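You operate a simulated robot arm through the tools that you are given. There is no shell and no other tool.

The job below is to be done with a simulated two-armed robot. You get a single attempt, and the scene is never put back.

Task
Rinse the stained probe, then measure the green-band beaker and sort it.
Fine: dip the probe in the plastic beaker and stand that by the riser; press READ with the probe in the sample, raise it; green tray under 5, else red tray; leave the other glass beakers. Set down upright: small plastic beaker, what you pick out.

Only the result counts: the job must be done as asked and must still hold three seconds after the hand-in. Knocking over, shifting, dropping, spilling or breaking anything else fails it.

Robot
Two 7-joint arms with two-finger parallel grippers on one trunk that stands fixed in place. Base frame: the origin is at the foot of the trunk, x ahead of it, y to its left, z up; the work surface is at about z = 860. Units: mm, degrees, N and s.
The left shoulder is at [80, 131, 947], the right one opposite. With the tool pointing down near the work surface each hand reaches from about 400 to 860 mm from the base axis, measured 20 degrees to its own side. Payload 1.57 kg a hand.
Tool frame (each hand has its own): the origin (TCP) lies between the finger pads and is the grasp point; the fingertips stand 30 mm ahead of it; z points along the fingers, y is the line along which they close. Largest opening 110 mm; finger width 24, thickness 12; the body of the gripper, 48 by 112 mm, starts 78 mm behind the TCP.
Orientation is that of the tool frame in the base frame, as a unit quaternion [w, x, y, z]. With the fingers straight down and closing along the base's y, the tool's x points along the base's -x, its y along +y and its z along -z.

Tools
- The arms move only by the tool jog_arm. It takes "left_moves", "right_moves" or both (then of equal length, played together; a hand with none holds still); each is one flat list of numbers, 7 for each row, row after row: the shift along the tool's x, y, z in cm, then the turn, a rotation vector about the tool's x, y, z in degrees, then the opening in per cent of the stroke, from 0 (shut) to 100 (fully open). In form: [dx, dy, dz, rx, ry, rz, gripper, dx, dy, dz, rx, ry, rz, gripper, ...]. A call has 1 to 20 rows; each row shifts and turns the commanded pose from where the row before left it, along the tool's axes as they then stand. Rows are played at 5 a second. More than 50 mm and 8.6 degrees between two rows, or a gripper value outside its range, and nothing of the call is played. A pose out of reach is approached as far as the arm can. The call stops where the force on the tool passes 90 N (or 10 N more than at its start, if that is more) or the arm is blocked; 0.2 s more then pass. The fingers move at their own pace (about 108 mm/s each) and stop on an object; they squeeze with about 26 N. The grip force told is the motor's: it shows also when the fingers shut on nothing. Time passes only in rows, and 0.2 s behind the last, so rows that do not move let the fingers close. The reply holds the time, the measured pose of the TCP, the force on the tool along the base axes, the opening and the grip force, in the units named above and with some noise, with the torque about the TCP (base axes, N m) and any sound that the robot's microphone picked up.
- Cameras (640 x 400 px; columns grow to the right, rows downward): "scene" is now at [-47, -13.7, 1433.2]; the picture's right is [-0.12, -0.99, 0.00], its down [-0.43, 0.05, -0.90] and it looks along [0.89, -0.11, -0.43] (base axes); focal length 276 px, centre (320, 200). "left" rides on the left gripper at [70, -16, -141] in its tool frame; the picture's right is [0.23, 0.97, 0.00], its down [-0.86, 0.20, -0.48] and it looks along [-0.47, 0.11, 0.88] (tool axes); focal length 222 px, centre (320, 200). "right" rides on the right gripper at [70, 16, -141] in its tool frame; the picture's right is [-0.23, 0.97, 0.00], its down [-0.86, -0.20, -0.48] and it looks along [-0.47, -0.11, 0.88] (tool axes); focal length 222 px, centre (320, 200). There is no depth. A picture from a camera that has moved, and an enlarged one, comes with that camera's place and axes in the base frame and with its lens.
- grab_frame(camera): a new picture of that camera. It takes no simulated time.
- turn_head(pan, tilt): turns the head with the scene camera to pan (to the left, within 109 degrees either way) and tilt (down, from -29 to 69), counted from straight ahead of the robot. It gives what a move gives.
- inspect(camera, box): a new picture of the part [left, top, right, bottom] of that camera's present view, enlarged. It takes no simulated time.
- hand_in(): hands the job in; it is judged then, once.

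Nothing tells you positions but the pictures and the camera data. Unless the task says otherwise, let go and move clear before handing in.

The tools are called after "Emit:" as name(argument=value, ...) on one line, values as JSON. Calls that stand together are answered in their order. jog_arm: Moves the arms, as the interface text tells. Its arguments: {"type":"object","properties":{"left_moves":{"type":"array"},"right_moves":{"type":"array"}},"required":[]} The other tools are called the same way: turn_head (pan, tilt) turns the head that bears the scene camera; grab_frame (camera) takes a picture; inspect (camera, box) takes an enlarged picture of a part of a camera's view; hand_in () hands the job in.

At the start:

```text
time: 0.0
left_position: [564.7, 115.9, 1286.5]
left_tool_rot: [-0.001, 0.0, 1.0, 0.0]
left_wrist_force: [0.1, 0.8, 0.6]
left_wrist_torque: [0.01, 0.0, -0.02]
left_finger_gap: 110.2
left_gripper_force: 0.1
right_position: [585.1, -309.9, 1232.1]
right_tool_rot: [0.0, 0.001, 1.0, 0.0]
right_wrist_force: [-0.2, 0.0, 0.0]
right_wrist_torque: [0.0, 0.02, 0.01]
right_finger_gap: 110.2
right_gripper_force: 0.0
head pan, tilt: [-7.2, 25.6]
```

scene: 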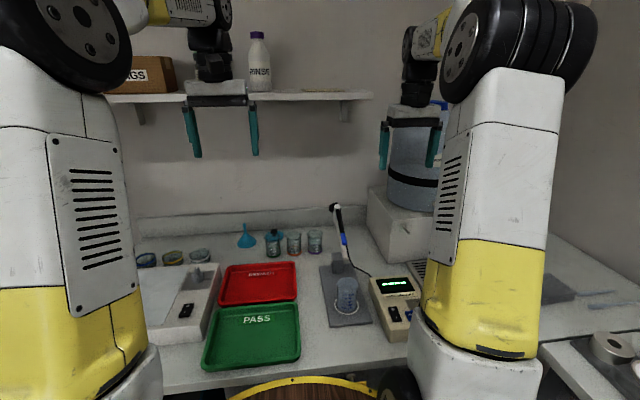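
right: 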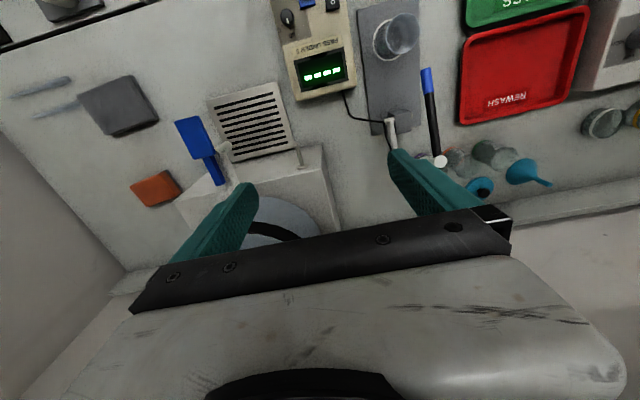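
left: 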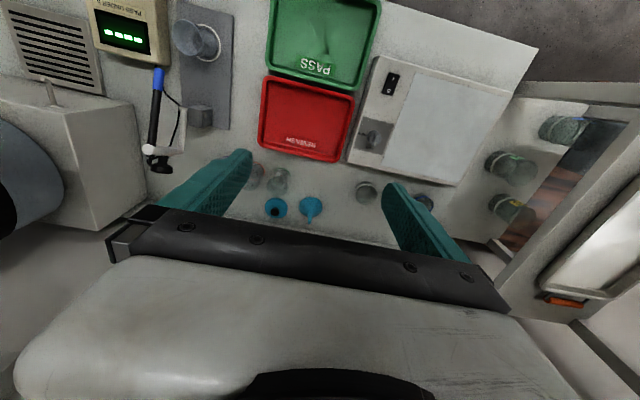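

I see a bench with trays, a meter with a probe stand, a plastic beaker under the probe and several glass beakers at the back. First I'll look more closely at everything.

Emit:
inspect(camera="scene", box=[300, 190, 460, 350])

Emit:
inspect(camera="scene", box=[120, 215, 340, 330])

Emit:
inspect(camera="left", box=[80, 0, 340, 230])

Emit:
inspect(camera="right", box=[260, 0, 640, 230])

Emit:
inspect(camera="left", box=[400, 60, 640, 260])

```text
2.50 times, centred on (380, 270) of scene
camera zoom: at [-47.0, -13.7, 1433.2], right [-0.12, -0.99, 0.0], down [-0.43, 0.05, -0.9], along [0.89, -0.11, -0.43], focal length 691 px, centre (170, 25)
```

zoom: 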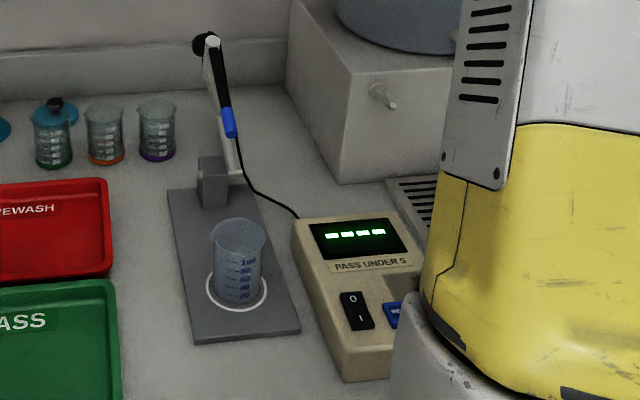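

```text
2.91 times, centred on (230, 272) of scene
camera zoom: at [-47.0, -13.7, 1433.2], right [-0.12, -0.99, 0.0], down [-0.43, 0.05, -0.9], along [0.89, -0.11, -0.43], focal length 804 px, centre (582, -11)
```

zoom: 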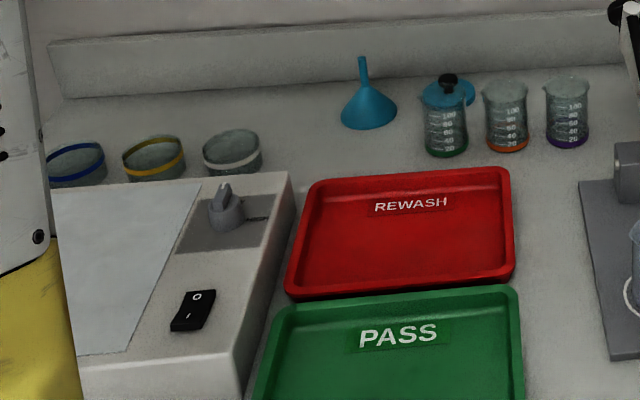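

```text
1.74 times, centred on (210, 115) of left
camera zoom: at [493.3, 100.4, 1427.1], right [-0.23, 0.97, 0.0], down [0.86, 0.2, 0.48], along [0.47, 0.11, -0.88], focal length 386 px, centre (511, 348)
```

zoom: 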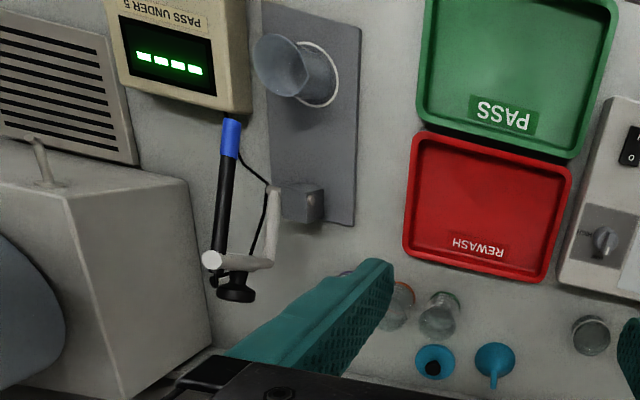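

```text
1.68 times, centred on (450, 115) of right
camera zoom: at [517.4, -293.8, 1372.9], right [0.23, 0.97, 0.0], down [0.86, -0.2, 0.48], along [0.47, -0.11, -0.88], focal length 374 px, centre (101, 343)
```

zoom: 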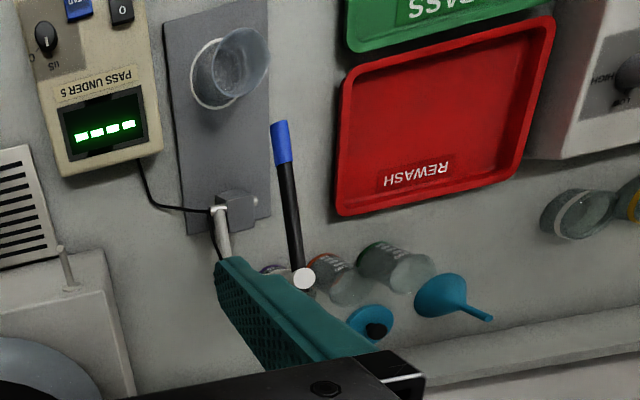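

```text
2.00 times, centred on (520, 160) of left
camera zoom: at [493.3, 100.4, 1427.1], right [-0.23, 0.97, 0.0], down [0.86, 0.2, 0.48], along [0.47, 0.11, -0.88], focal length 444 px, centre (-80, 280)
```

zoom: 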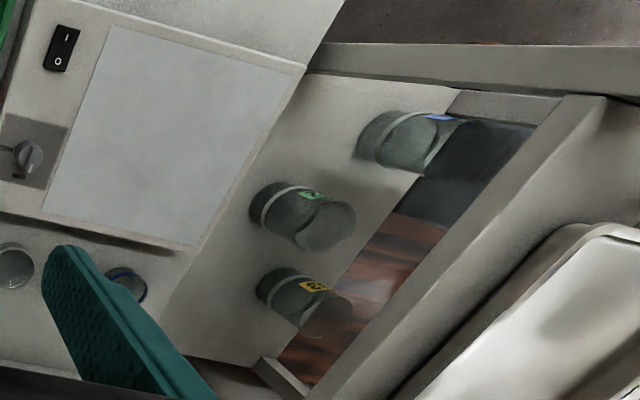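

The green-band beaker seems to be the one in the back row nearest the funnel, and the probe hangs on an arm behind the plate. I'll zoom in further to understand the probe stand and the meter.

Emit:
inspect(camera="scene", box=[315, 195, 385, 275])

Emit:
inspect(camera="scene", box=[230, 215, 330, 275])

Emit:
inspect(camera="left", box=[130, 50, 220, 190])

Emit:
inspect(camera="right", box=[270, 0, 370, 110])

Emit:
inspect(camera="right", box=[350, 0, 550, 210])

Emit:
inspect(camera="scene", box=[360, 170, 470, 330])

```text
5.00 times, centred on (350, 235) of scene
camera zoom: at [-47.0, -13.7, 1433.2], right [-0.12, -0.99, 0.0], down [-0.43, 0.05, -0.9], along [0.89, -0.11, -0.43], focal length 1383 px, centre (170, 25)
```

zoom: 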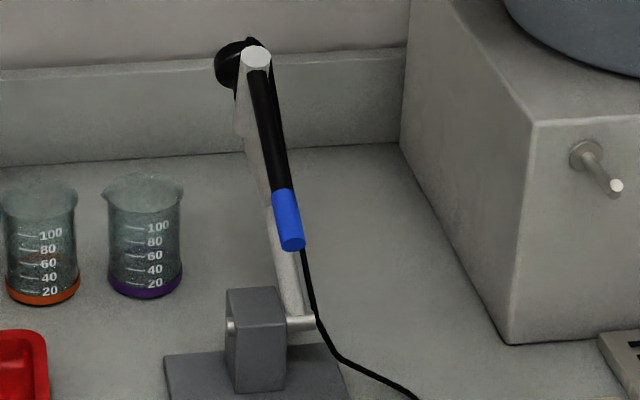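

```text
6.40 times, centred on (280, 245) of scene
camera zoom: at [-47.0, -13.7, 1433.2], right [-0.12, -0.99, 0.0], down [-0.43, 0.05, -0.9], along [0.89, -0.11, -0.43], focal length 1770 px, centre (576, -88)
```

zoom: 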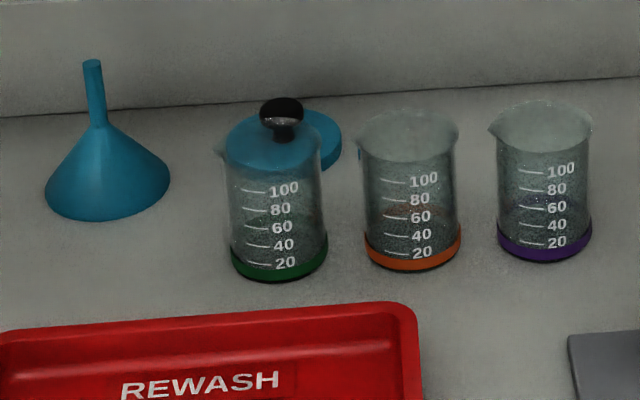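

```text
2.86 times, centred on (175, 120) of left
camera zoom: at [493.3, 100.4, 1427.1], right [-0.23, 0.97, 0.0], down [0.86, 0.2, 0.48], along [0.47, 0.11, -0.88], focal length 635 px, centre (734, 429)
```

zoom: 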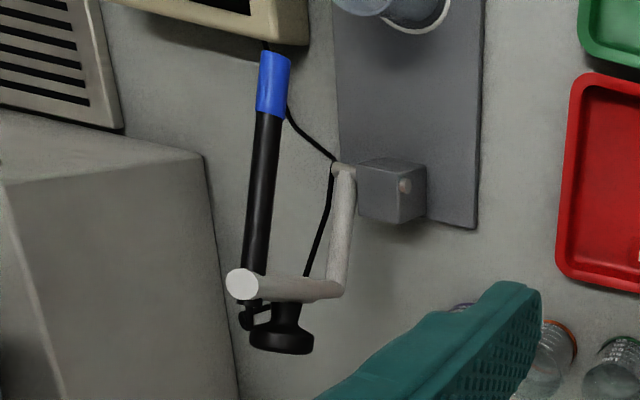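

```text
3.64 times, centred on (320, 55) of right
camera zoom: at [517.4, -293.8, 1372.9], right [0.23, 0.97, 0.0], down [0.86, -0.2, 0.48], along [0.47, -0.11, -0.88], focal length 808 px, centre (320, 727)
```

zoom: 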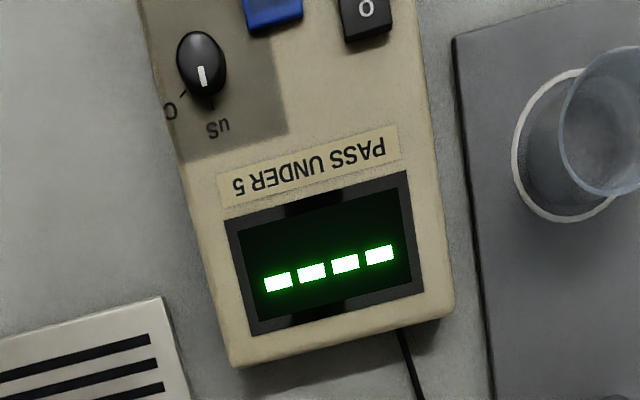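

```text
1.90 times, centred on (450, 105) of right
camera zoom: at [517.4, -293.8, 1372.9], right [0.23, 0.97, 0.0], down [0.86, -0.2, 0.48], along [0.47, -0.11, -0.88], focal length 423 px, centre (72, 381)
```

zoom: 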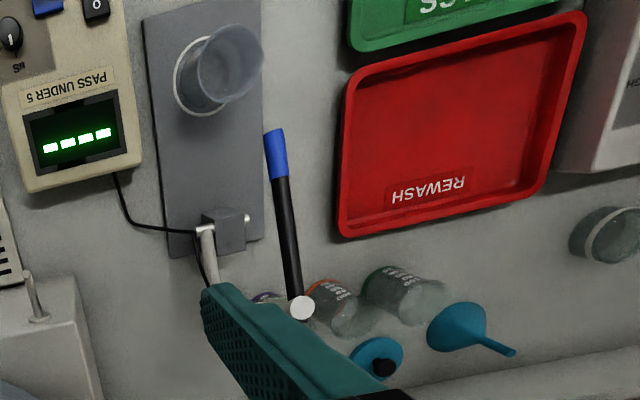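

```text
2.50 times, centred on (415, 250) of scene
camera zoom: at [-47.0, -13.7, 1433.2], right [-0.12, -0.99, 0.0], down [-0.43, 0.05, -0.9], along [0.89, -0.11, -0.43], focal length 691 px, centre (82, 75)
```

zoom: 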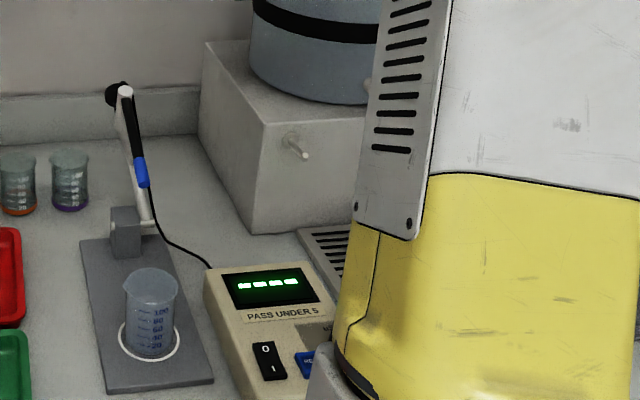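

I take the probe tip at about (539,-150,1020), its arm's hinge near (625,-175,900), the plastic beaker near (480,-155) and the green-band beaker near (728,46). I'll turn the right hand to look at the probe stand from the side.

Emit:
jog_arm(right_moves=[3, 0, 0, 0, 0, 0, 100, 3, 0, 0, 0, 0, 0, 100, 0, 0, 0, 0, 0, -8.2, 100, 0, 0, 0, 0, 0, -8.2, 100, 0, 0, 0, 0, 0, -8.2, 100, 0, 0, 0, 0, 0, -8.2, 100, 0, 0, 0, 0, 0, -8.2, 100, 0, 0, 0, 0, 0, -8.2, 100, 0, 0, 0, 0, 0, -8.2, 100, 0, 0, 0, 0, 0, -8.2, 100, 0, 0, 0, 0, 0, -8.2, 100, 0, 0, 0, 0, 0, -8.2, 100, 0, 0, 0, 0, 0, -8, 100, 0, 0, 0, 0, -7.5, 0, 100, 0, 0, 0, 0, -7.5, 0, 100, 0, 0, 0, 0, -7.5, 0, 100, 0, 0, 0, 0, -7.5, 0, 100, 0, 0, 0, 0, -7.5, 0, 100])

Emit:
grab_frame(camera="right")

Emit:
grab_frame(camera="scene")

```text
time: 3.8
left_position: [564.1, 116.9, 1287.0]
left_tool_rot: [0.001, -0.001, 1.0, 0.0]
left_wrist_force: [0.4, 0.0, -0.2]
left_wrist_torque: [-0.01, -0.01, -0.01]
left_finger_gap: 109.8
left_gripper_force: 0.1
right_position: [527.0, -308.5, 1231.4]
right_tool_rot: [-0.227, 0.67, -0.669, -0.228]
right_wrist_force: [0.0, 0.1, -1.1]
right_wrist_torque: [-0.04, 0.02, 0.0]
right_finger_gap: 109.9
right_gripper_force: 0.0
head pan, tilt: [-7.2, 25.6]
```

```text
taken
camera right: at [510.8, -451.2, 1301.5], right [-0.97, 0.18, 0.14], down [0.2, 0.39, 0.9], along [0.11, 0.91, -0.41], focal length 222 px, centre (320, 200)
```

right: 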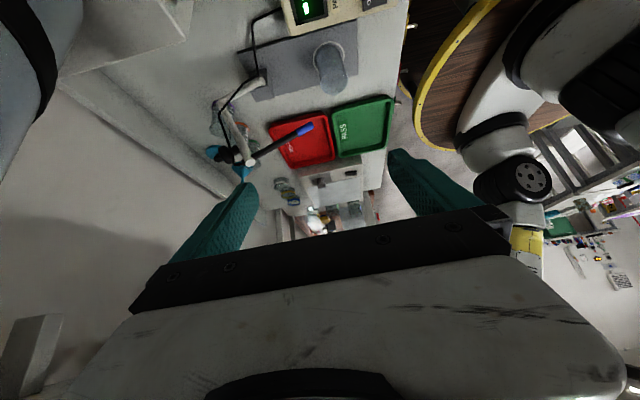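

```text
taken
```

scene: 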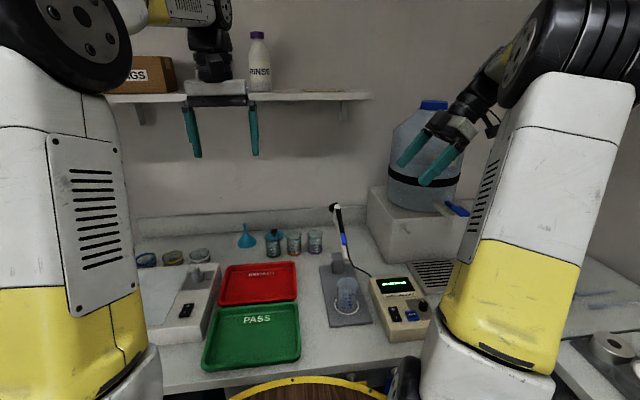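

Emit:
inspect(camera="right", box=[190, 20, 370, 190])

Emit:
inspect(camera="scene", box=[360, 170, 480, 340])

Emit:
inspect(camera="right", box=[200, 60, 270, 180])

Emit:
inspect(camera="scene", box=[370, 270, 440, 340])

Emit:
inspect(camera="right", box=[260, 160, 380, 240])

Emit:
inspect(camera="scene", box=[325, 265, 375, 330])

```text
2.35 times, centred on (280, 105) of right
camera zoom: at [510.8, -451.2, 1301.5], right [-0.97, 0.18, 0.14], down [0.2, 0.39, 0.9], along [0.11, 0.91, -0.41], focal length 523 px, centre (414, 424)
```

zoom: 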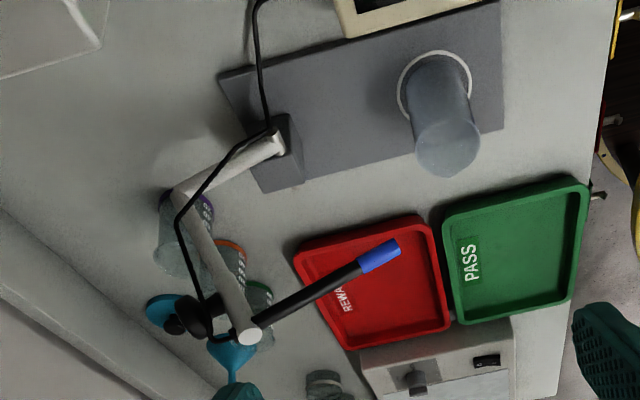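

```text
2.35 times, centred on (420, 255) of scene
camera zoom: at [-47.1, -13.5, 1433.2], right [-0.12, -0.99, 0.0], down [-0.43, 0.05, -0.9], along [0.89, -0.11, -0.43], focal length 651 px, centre (85, 71)
```

zoom: 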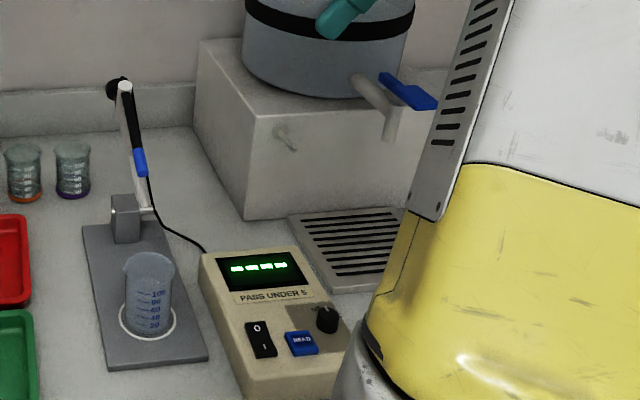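

```text
3.33 times, centred on (235, 120) of right
camera zoom: at [510.8, -451.2, 1301.5], right [-0.97, 0.18, 0.14], down [0.2, 0.39, 0.9], along [0.11, 0.91, -0.41], focal length 740 px, centre (603, 467)
```

zoom: 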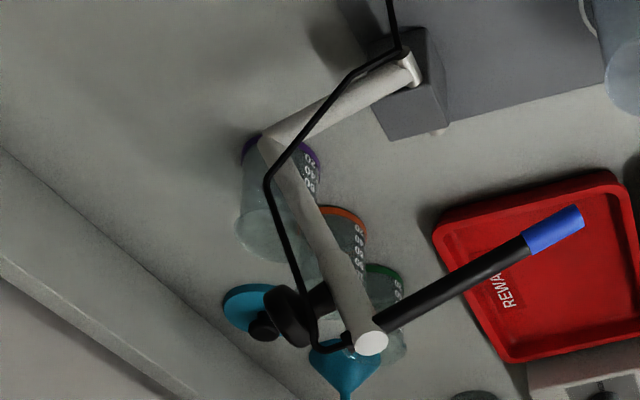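

```text
5.71 times, centred on (405, 305) of scene
camera zoom: at [-47.1, -13.5, 1433.2], right [-0.12, -0.99, 0.0], down [-0.43, 0.05, -0.9], along [0.89, -0.11, -0.43], focal length 1580 px, centre (-166, -400)
```

zoom: 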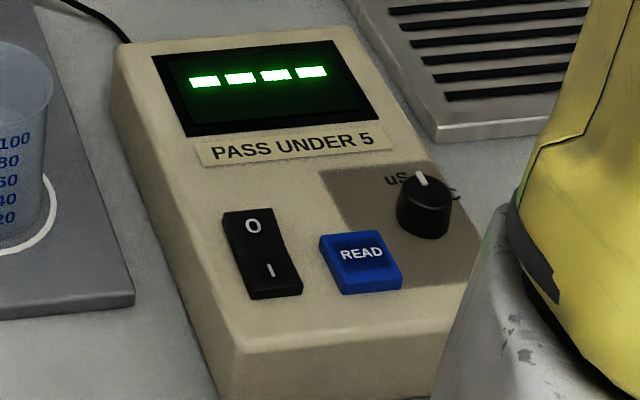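

```text
5.00 times, centred on (320, 200) of right
camera zoom: at [510.8, -451.2, 1301.5], right [-0.97, 0.18, 0.14], down [0.2, 0.39, 0.9], along [0.11, 0.91, -0.41], focal length 1111 px, centre (320, 200)
```

zoom: 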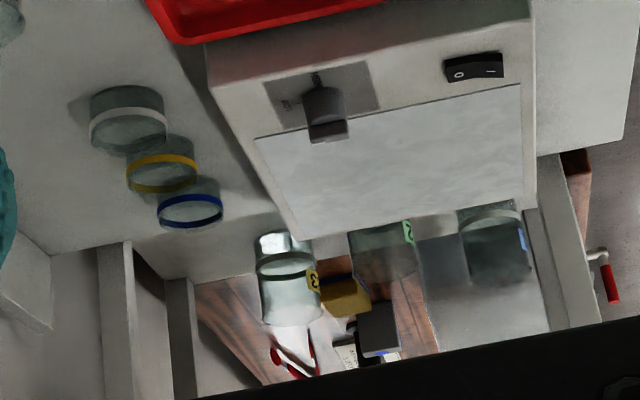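

```text
6.15 times, centred on (350, 298) of scene
camera zoom: at [-47.1, -13.5, 1433.2], right [-0.12, -0.99, 0.0], down [-0.43, 0.05, -0.9], along [0.89, -0.11, -0.43], focal length 1702 px, centre (135, -400)
```

zoom: 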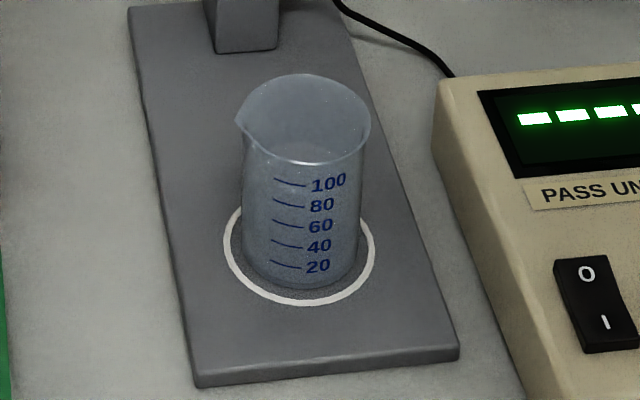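

The stand is an L-shaped arm hinged low, with a black knob on its back. Swinging it about 68° forward should dip the probe straight into whatever stands on the white circle. I'll turn the right hand back to straight down and bring it near the knob.

Emit:
jog_arm(right_moves=[0, 0, 0, 0, 7.5, 0, 100, 0, 0, 0, 0, 7.5, 0, 100, 0, 0, 0, 0, 7.5, 0, 100, 0, 0, 0, 0, 7.5, 0, 100, 0, 0, 0, 0, 7.5, 0, 100, 0, 0, 0, 0, 0, 8.2, 100, 0, 0, 0, 0, 0, 8.2, 100, 0, 0, 0, 0, 0, 8.2, 100, 0, 0, 0, 0, 0, 8.2, 100, 0, 0, 0, 0, 0, 8.2, 100, 0, 0, 0, 0, 0, 8.2, 100, 0, 0, 0, 0, 0, 8.2, 100, 0, 0, 0, 0, 0, 8.2, 100, 0, 0, 0, 0, 0, 8.2, 100, 0, 0, 0, 0, 0, 8.2, 100, 0, 0, 0, 0, 0, 8.0, 100])

Emit:
jog_arm(right_moves=[-3, 3.6, 0, 0, 0, 0, 100, -3, 3.6, 0, 0, 0, 0, 100, -3, 3.6, 0, 0, 0, 0, 100, -3, 3.6, 0, 0, 0, 0, 100, -3, 1.6, 0, 0, 0, 0, 100, 0, 0, 0, 0, 0, 0, 100])

Emit:
grab_frame(camera="right")

Emit:
grab_frame(camera="scene")

Emit:
grab_frame(camera="left")

```text
time: 7.2
left_position: [563.3, 115.1, 1285.9]
left_tool_rot: [0.0, 0.0, 1.0, 0.0]
left_wrist_force: [-0.6, -0.1, 0.0]
left_wrist_torque: [-0.02, 0.0, -0.03]
left_finger_gap: 110.1
left_gripper_force: 0.1
right_position: [526.6, -309.8, 1233.2]
right_tool_rot: [0.0, 0.002, 1.0, 0.0]
right_wrist_force: [0.2, -0.3, 0.2]
right_wrist_torque: [-0.05, -0.05, 0.0]
right_finger_gap: 110.1
right_gripper_force: 0.0
head pan, tilt: [-7.2, 25.6]
```

```text
time: 8.6
left_position: [564.5, 116.5, 1285.0]
left_tool_rot: [0.0, 0.0, 1.0, 0.0]
left_wrist_force: [1.4, 0.4, 0.6]
left_wrist_torque: [0.03, 0.01, -0.01]
left_finger_gap: 110.3
left_gripper_force: 0.0
right_position: [676.8, -149.6, 1231.5]
right_tool_rot: [0.0, -0.001, 1.0, 0.0]
right_wrist_force: [0.3, -0.3, -0.5]
right_wrist_torque: [-0.02, -0.03, -0.03]
right_finger_gap: 110.2
right_gripper_force: 0.1
head pan, tilt: [-7.2, 25.6]
```

```text
taken
camera right: at [608.0, -133.1, 1373.2], right [0.23, 0.97, 0.0], down [0.86, -0.2, 0.48], along [0.47, -0.11, -0.88], focal length 222 px, centre (320, 200)
```

right: 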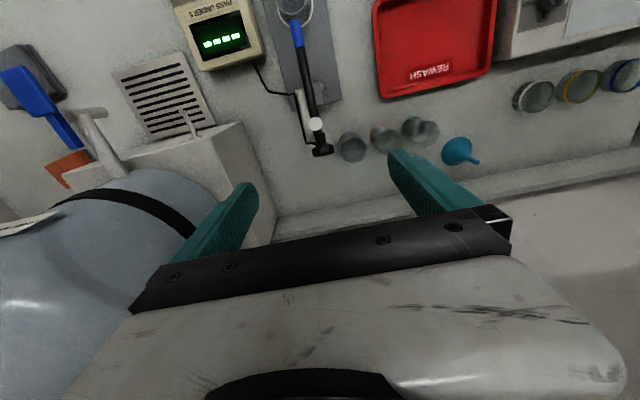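

```text
taken
```

scene: 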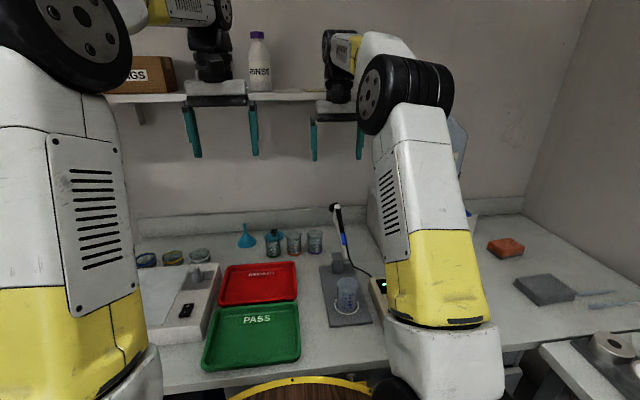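

```text
taken
camera left: at [493.4, 100.6, 1427.0], right [-0.23, 0.97, 0.0], down [0.86, 0.2, 0.48], along [0.47, 0.11, -0.88], focal length 222 px, centre (320, 200)
```

left: 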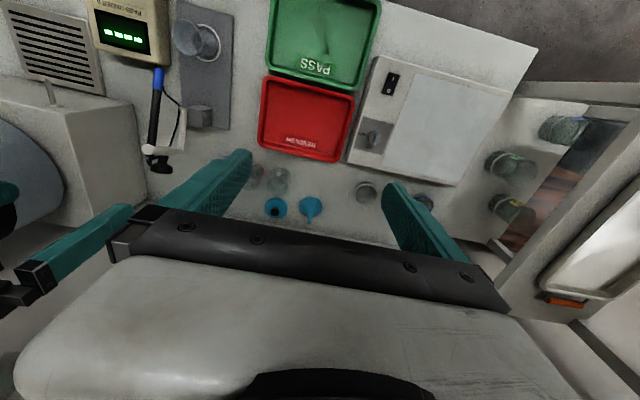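

The probe stand is now right below the right hand. I'll zoom in on the knob and the plastic beaker.

Emit:
inspect(camera="right", box=[260, 60, 380, 180])

Emit:
inspect(camera="right", box=[250, 0, 350, 60])

Emit:
inspect(camera="left", box=[130, 90, 220, 190])

Emit:
inspect(camera="scene", box=[320, 190, 360, 220])

```text
3.33 times, centred on (320, 120) of right
camera zoom: at [608.0, -133.1, 1373.2], right [0.23, 0.97, 0.0], down [0.86, -0.2, 0.48], along [0.47, -0.11, -0.88], focal length 740 px, centre (320, 467)
```

zoom: 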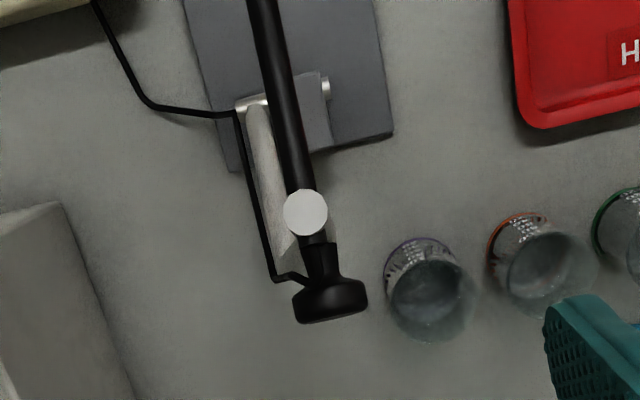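

```text
6.40 times, centred on (300, 30) of right
camera zoom: at [608.0, -133.1, 1373.2], right [0.23, 0.97, 0.0], down [0.86, -0.2, 0.48], along [0.47, -0.11, -0.88], focal length 1422 px, centre (448, 1288)
```

zoom: 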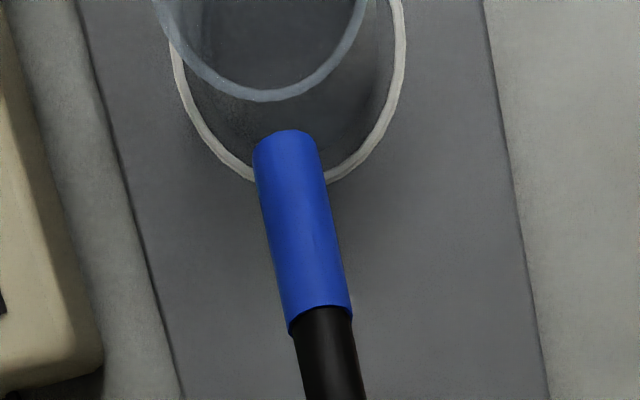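

```text
4.00 times, centred on (175, 140) of left
camera zoom: at [493.4, 100.6, 1427.0], right [-0.23, 0.97, 0.0], down [0.86, 0.2, 0.48], along [0.47, 0.11, -0.88], focal length 888 px, centre (900, 440)
```

zoom: 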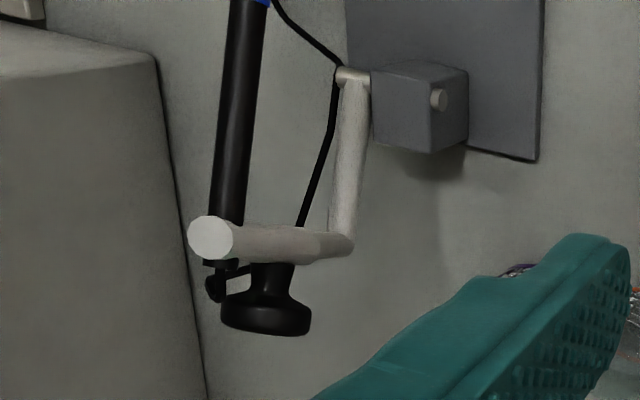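

```text
13.33 times, centred on (340, 205) of scene
camera zoom: at [-46.8, -13.6, 1433.2], right [-0.12, -0.99, 0.0], down [-0.43, 0.05, -0.9], along [0.89, -0.11, -0.43], focal length 3687 px, centre (53, 133)
```

zoom: 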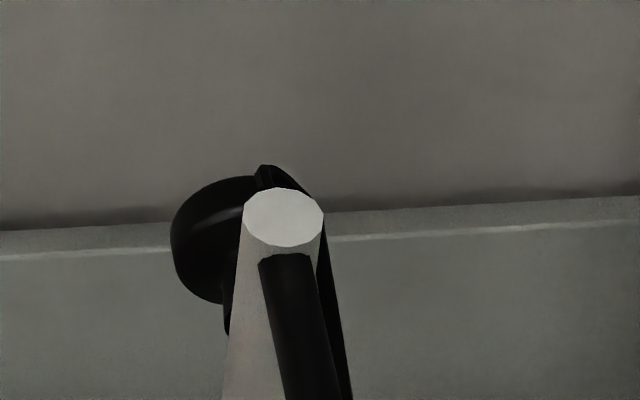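

The knob head is about 34 mm across near (703,-150,1037), the hinge is near (618,906). I'll bring the right hand down over the knob with the fingers either side of it in y.

Emit:
jog_arm(right_moves=[-2.9, 0, 1.5, 0, 0, 0, 60, 0, 0, 4.5, 0, 0, 0, 55, 0, 0, 4, 0, 0, 0, 55, 0, 0, 0, 0, 0, 0, 55])

Emit:
grab_frame(camera="right")

Emit:
inspect(camera="left", box=[80, 60, 220, 220])

Emit:
inspect(camera="scene", box=[290, 150, 380, 220])

```text
time: 9.6
left_position: [563.2, 116.0, 1285.5]
left_tool_rot: [0.0, 0.001, 1.0, -0.001]
left_wrist_force: [0.0, 0.1, -0.1]
left_wrist_torque: [0.05, 0.01, 0.01]
left_finger_gap: 109.8
left_gripper_force: 0.2
right_position: [703.3, -147.4, 1132.0]
right_tool_rot: [0.0, 0.001, 1.0, 0.0]
right_wrist_force: [0.5, 0.4, -0.3]
right_wrist_torque: [0.03, 0.01, 0.0]
right_finger_gap: 60.3
right_gripper_force: 0.1
head pan, tilt: [-7.2, 25.6]
```

```text
taken
camera right: at [635.2, -131.8, 1273.3], right [0.23, 0.97, 0.0], down [0.86, -0.2, 0.48], along [0.47, -0.11, -0.88], focal length 222 px, centre (320, 200)
```

right: 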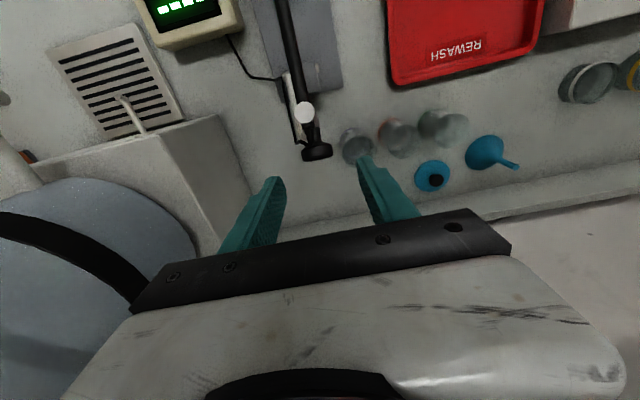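

```text
2.50 times, centred on (150, 140) of left
camera zoom: at [493.4, 100.5, 1427.1], right [-0.23, 0.97, 0.0], down [0.86, 0.2, 0.48], along [0.47, 0.11, -0.88], focal length 555 px, centre (745, 350)
```

zoom: 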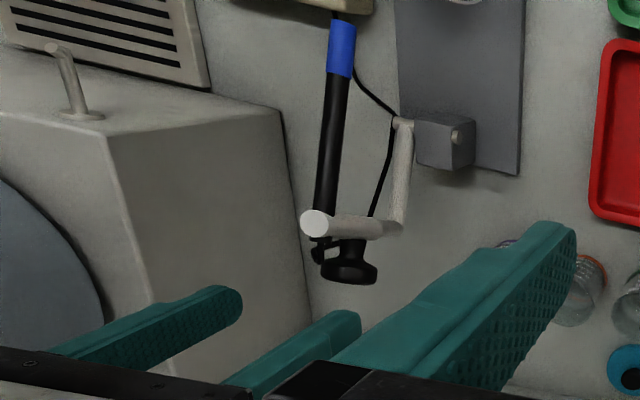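

```text
5.71 times, centred on (335, 185) of scene
camera zoom: at [-46.9, -13.6, 1433.2], right [-0.12, -0.99, 0.0], down [-0.43, 0.05, -0.9], along [0.89, -0.11, -0.43], focal length 1580 px, centre (234, 286)
```

zoom: 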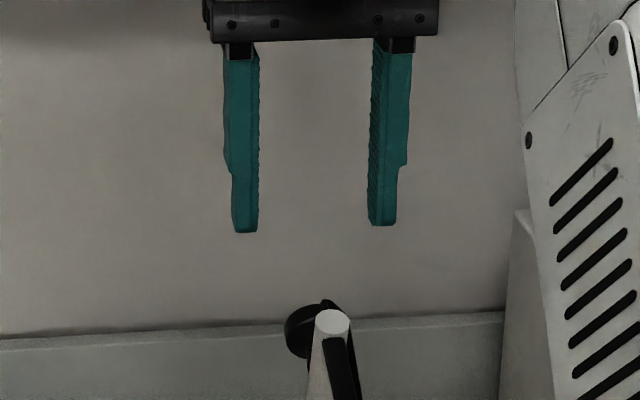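

The knob is centred between the fingers. I'll go down to it and close.

Emit:
jog_arm(right_moves=[-0.2, -0.2, 4, 0, 0, 0, 55, -0.1, -0.1, 4.5, 0, 0, 0, 55, 0, 0, 0, 0, 0, 0, 55])

Emit:
grab_frame(camera="right")

Emit:
inspect(camera="left", box=[80, 60, 220, 220])

Emit:
inspect(camera="scene", box=[290, 150, 380, 220])

```text
time: 10.4
left_position: [563.1, 116.1, 1286.6]
left_tool_rot: [0.0, 0.0, 1.0, 0.0]
left_wrist_force: [0.1, -0.1, -0.6]
left_wrist_torque: [-0.01, -0.03, 0.0]
left_finger_gap: 110.0
left_gripper_force: 0.0
right_position: [708.9, -149.3, 1046.7]
right_tool_rot: [0.0, 0.0, 1.0, 0.0]
right_wrist_force: [0.2, -0.3, -0.7]
right_wrist_torque: [0.01, -0.02, -0.02]
right_finger_gap: 60.7
right_gripper_force: 0.1
head pan, tilt: [-7.2, 25.6]
```

```text
taken
camera right: at [640.4, -133.8, 1187.5], right [0.23, 0.97, 0.0], down [0.85, -0.2, 0.48], along [0.47, -0.11, -0.88], focal length 222 px, centre (320, 200)
```

right: 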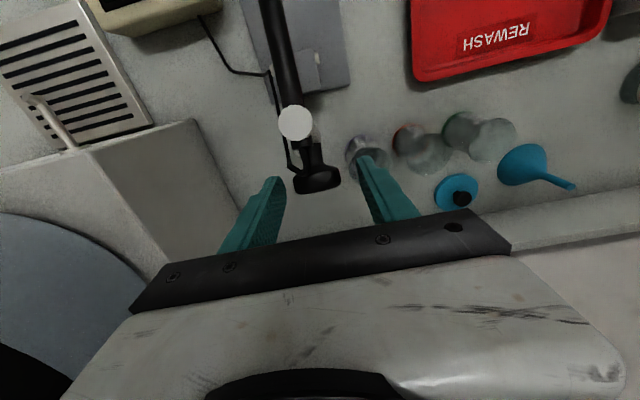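

```text
2.50 times, centred on (150, 140) of left
camera zoom: at [493.3, 100.4, 1427.1], right [-0.23, 0.97, 0.0], down [0.86, 0.2, 0.48], along [0.47, 0.11, -0.88], focal length 555 px, centre (745, 350)
```

zoom: 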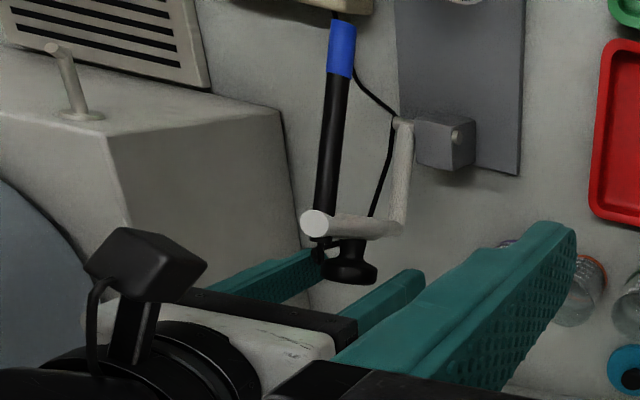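

```text
5.71 times, centred on (335, 185) of scene
camera zoom: at [-46.9, -13.6, 1433.2], right [-0.12, -0.99, 0.0], down [-0.43, 0.05, -0.9], along [0.89, -0.11, -0.43], focal length 1580 px, centre (234, 286)
```

zoom: 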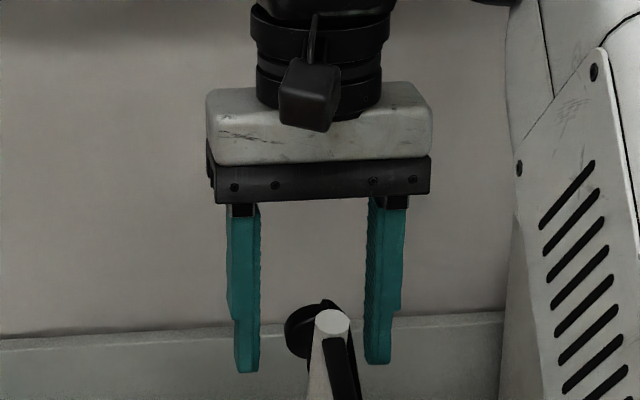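

The knob sits centred between the fingers. Closing now.

Emit:
jog_arm(right_moves=[0, 0, 0, 0, 0, 0, 30, 0, 0, 0, 0, 0, 0, 0, 0, 0, 0, 0, 0, 0, 0])

Emit:
inspect(camera="right", box=[220, 60, 420, 260])

```text
time: 11.2
left_position: [564.0, 116.9, 1286.4]
left_tool_rot: [0.0, 0.0, 1.0, 0.0]
left_wrist_force: [-0.7, -0.1, -0.6]
left_wrist_torque: [-0.01, 0.02, -0.03]
left_finger_gap: 110.0
left_gripper_force: 0.0
right_position: [708.6, -151.0, 1046.2]
right_tool_rot: [0.0, 0.001, 1.0, 0.0]
right_wrist_force: [-0.5, -2.6, -3.7]
right_wrist_torque: [-0.05, -0.17, 0.02]
right_finger_gap: 33.1
right_gripper_force: 40.7
head pan, tilt: [-7.2, 25.6]
```

```text
2.00 times, centred on (320, 160) of right
camera zoom: at [640.5, -134.1, 1187.7], right [0.23, 0.97, 0.0], down [0.86, -0.2, 0.48], along [0.47, -0.11, -0.88], focal length 444 px, centre (320, 280)
```

zoom: 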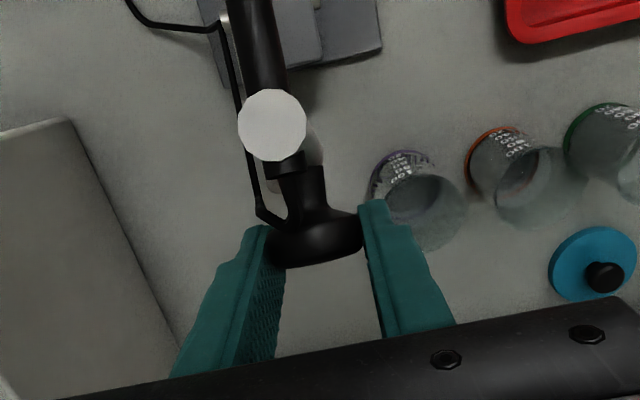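

The knob is gripped. I'll swing it forward along its arc about the hinge, a few degrees at first, watching the force.

Emit:
jog_arm(right_moves=[1.17, 0, -0.7, 0, 0, 0, 0, 1.23, 0, -0.59, 0, 0, 0, 0, 1.28, 0, -0.48, 0, 0, 0, 0, 0, 0, 0, 0, 0, 0, 0])

Emit:
inspect(camera="right", box=[220, 0, 420, 200])

Emit:
grab_frame(camera="left")

```text
time: 12.2
left_position: [564.1, 116.5, 1286.1]
left_tool_rot: [0.0, 0.0, 1.0, 0.0]
left_wrist_force: [0.3, -0.3, 0.1]
left_wrist_torque: [0.01, 0.0, 0.02]
left_finger_gap: 110.1
left_gripper_force: 0.0
right_position: [671.2, -149.8, 1063.3]
right_tool_rot: [0.001, -0.001, 1.0, 0.001]
right_wrist_force: [4.1, 6.2, -6.3]
right_wrist_torque: [0.07, -0.86, 0.0]
right_finger_gap: 32.8
right_gripper_force: 40.4
head pan, tilt: [-7.2, 25.6]
```

```text
2.00 times, centred on (320, 100) of right
camera zoom: at [602.4, -134.4, 1205.2], right [0.23, 0.97, 0.0], down [0.86, -0.2, 0.48], along [0.47, -0.11, -0.88], focal length 444 px, centre (320, 400)
```

zoom: 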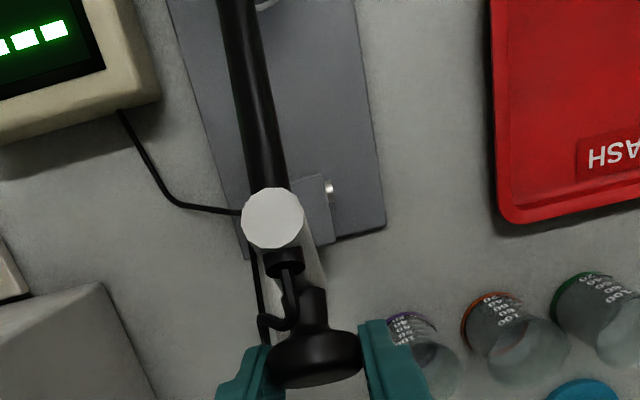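

```text
taken
camera left: at [493.7, 100.9, 1426.9], right [-0.23, 0.97, 0.0], down [0.86, 0.2, 0.48], along [0.47, 0.11, -0.88], focal length 222 px, centre (320, 200)
```

left: 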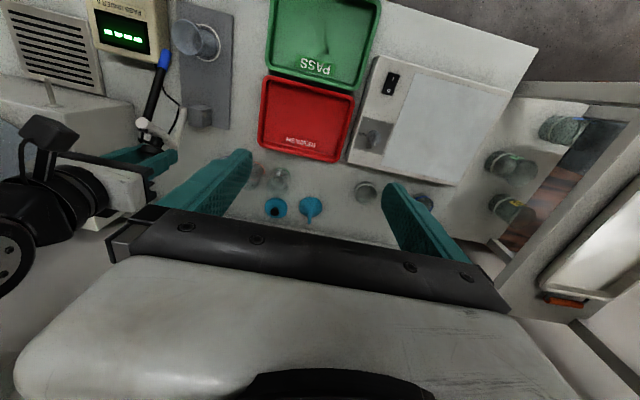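

The arm swings smoothly with small force. I'll continue along the arc.

Emit:
jog_arm(right_moves=[1.31, 0, -0.36, 0, 0, 0, 0, 1.35, 0, -0.25, 0, 0, 0, 0, 1.35, 0, -0.14, 0, 0, 0, 0, 1.37, 0, -0.01, 0, 0, 0, 0, 1.36, 0, 0.1, 0, 0, 0, 0, 0, 0, 0, 0, 0, 0, 0])

Emit:
grab_frame(camera="right")

Emit:
inspect(camera="scene", box=[300, 190, 400, 330])

Emit:
inspect(camera="left", box=[80, 0, 240, 180])

```text
time: 13.6
left_position: [563.2, 119.2, 1285.4]
left_tool_rot: [0.0, 0.0, 1.0, 0.0]
left_wrist_force: [0.5, -0.2, 0.8]
left_wrist_torque: [0.0, 0.0, 0.01]
left_finger_gap: 110.1
left_gripper_force: 0.1
right_position: [605.1, -150.2, 1072.7]
right_tool_rot: [0.001, -0.001, 1.0, 0.0]
right_wrist_force: [7.7, 21.8, -10.4]
right_wrist_torque: [0.28, -1.08, -0.23]
right_finger_gap: 33.1
right_gripper_force: 41.2
head pan, tilt: [-7.2, 25.6]
```

```text
taken
camera right: at [536.7, -134.4, 1213.3], right [0.23, 0.97, 0.0], down [0.86, -0.2, 0.48], along [0.47, -0.11, -0.88], focal length 222 px, centre (320, 200)
```

right: 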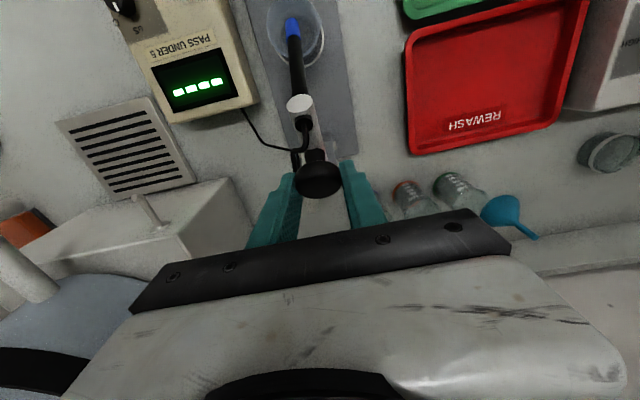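

```text
2.86 times, centred on (350, 260) of scene
camera zoom: at [-46.3, -12.6, 1433.2], right [-0.12, -0.99, 0.0], down [-0.43, 0.05, -0.9], along [0.89, -0.11, -0.43], focal length 790 px, centre (234, 29)
```

zoom: 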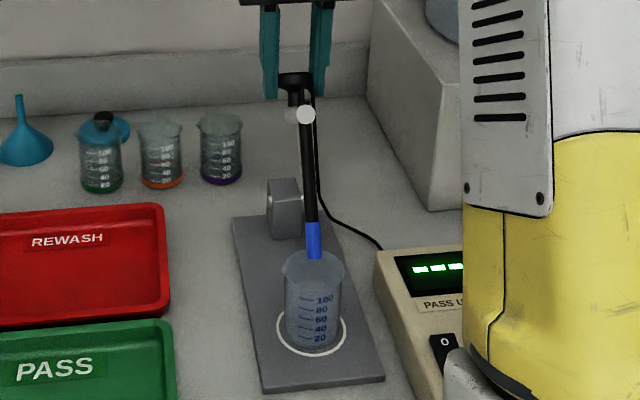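

```text
2.22 times, centred on (160, 90) of left
camera zoom: at [493.9, 101.7, 1426.8], right [-0.23, 0.97, 0.0], down [0.86, 0.2, 0.48], along [0.47, 0.11, -0.88], focal length 494 px, centre (676, 444)
```

zoom: 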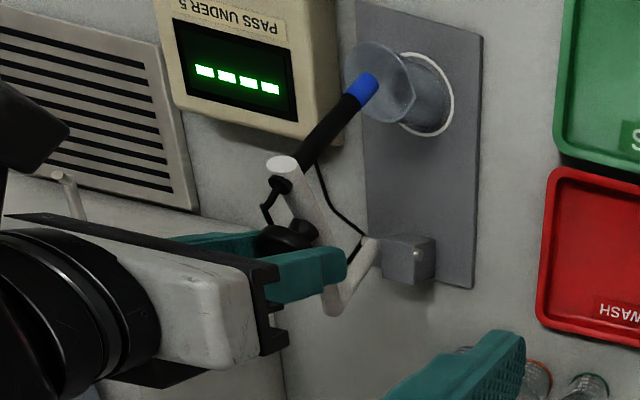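

The side force in y shows the swing plane is yawed a few degrees, so the knob drifts toward +y. I'll ease the hand over in y and check the force.

Emit:
jog_arm(right_moves=[0, 0.2, 0, 0, 0, 0, 0, 0, 0.2, 0, 0, 0, 0, 0, 0, 0, 0, 0, 0, 0, 0])

Emit:
inspect(camera="right", box=[200, 0, 400, 200])

```text
time: 14.4
left_position: [564.2, 117.1, 1285.6]
left_tool_rot: [0.0, 0.0, 1.0, 0.0]
left_wrist_force: [0.4, 0.3, 0.0]
left_wrist_torque: [-0.03, -0.01, 0.0]
left_finger_gap: 110.0
left_gripper_force: 0.0
right_position: [603.6, -150.9, 1071.7]
right_tool_rot: [0.002, 0.001, 1.0, 0.0]
right_wrist_force: [2.6, 8.5, 6.9]
right_wrist_torque: [0.03, -0.52, -0.07]
right_finger_gap: 33.1
right_gripper_force: 40.8
head pan, tilt: [-7.2, 25.6]
```

```text
2.00 times, centred on (300, 100) of right
camera zoom: at [535.9, -133.8, 1213.1], right [0.23, 0.97, 0.0], down [0.85, -0.2, 0.48], along [0.47, -0.11, -0.88], focal length 444 px, centre (360, 400)
```

zoom: 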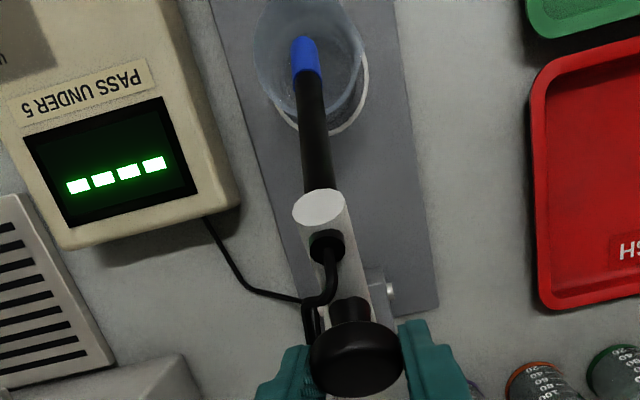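

The force has eased and the probe tip is over the beaker mouth. I'll carry on with the arc.

Emit:
jog_arm(right_moves=[1.34, 0.05, 0.23, 0, 0, 0, 0, 1.33, 0.05, 0.34, 0, 0, 0, 0, 1.28, 0.05, 0.45, 0, 0, 0, 0, 0, 0, 0, 0, 0, 0, 0])

Emit:
inspect(camera="right", box=[200, 0, 400, 200])

Emit:
inspect(camera="scene", box=[300, 190, 400, 330])

Emit:
inspect(camera="left", box=[80, 0, 240, 180])

```text
time: 15.4
left_position: [564.2, 116.4, 1285.6]
left_tool_rot: [0.0, 0.0, 1.0, 0.001]
left_wrist_force: [-0.2, -0.2, -1.3]
left_wrist_torque: [-0.02, 0.02, -0.01]
left_finger_gap: 109.9
left_gripper_force: 0.1
right_position: [567.4, -149.7, 1061.3]
right_tool_rot: [-0.001, 0.002, 1.0, -0.001]
right_wrist_force: [8.8, -10.2, -4.1]
right_wrist_torque: [-0.26, -1.23, 0.04]
right_finger_gap: 32.9
right_gripper_force: 41.2
head pan, tilt: [-7.2, 25.6]
```

```text
2.00 times, centred on (300, 100) of right
camera zoom: at [497.3, -133.6, 1202.2], right [0.23, 0.97, 0.0], down [0.85, -0.2, 0.48], along [0.47, -0.11, -0.88], focal length 444 px, centre (360, 400)
```

zoom: 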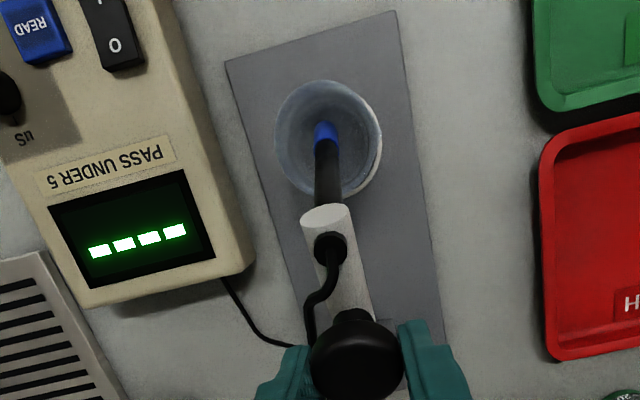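

```text
2.86 times, centred on (350, 260) of scene
camera zoom: at [-46.5, -14.3, 1433.2], right [-0.13, -0.99, 0.0], down [-0.43, 0.05, -0.9], along [0.89, -0.11, -0.43], focal length 790 px, centre (234, 29)
```

zoom: 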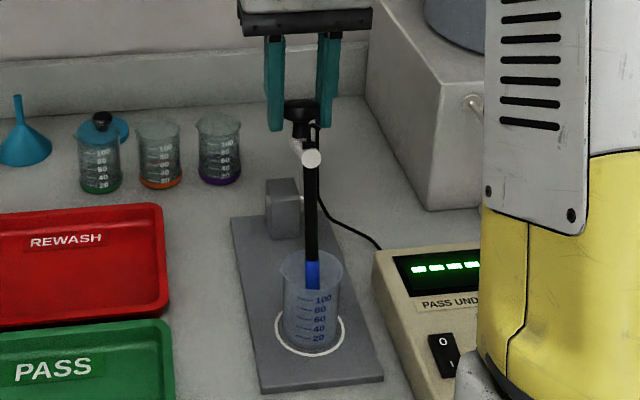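

```text
2.22 times, centred on (160, 90) of left
camera zoom: at [493.9, 99.6, 1427.0], right [-0.23, 0.97, 0.0], down [0.86, 0.2, 0.48], along [0.47, 0.11, -0.88], focal length 494 px, centre (676, 444)
```

zoom: 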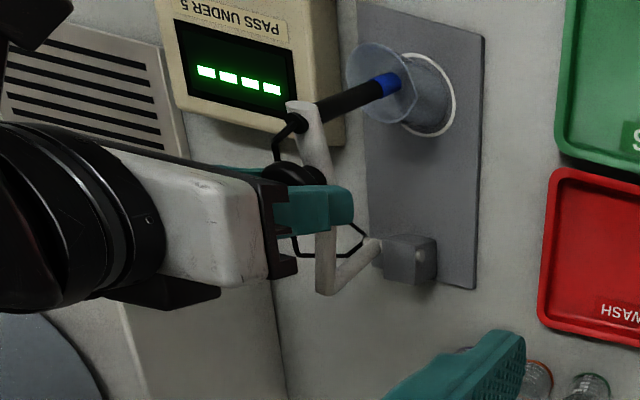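

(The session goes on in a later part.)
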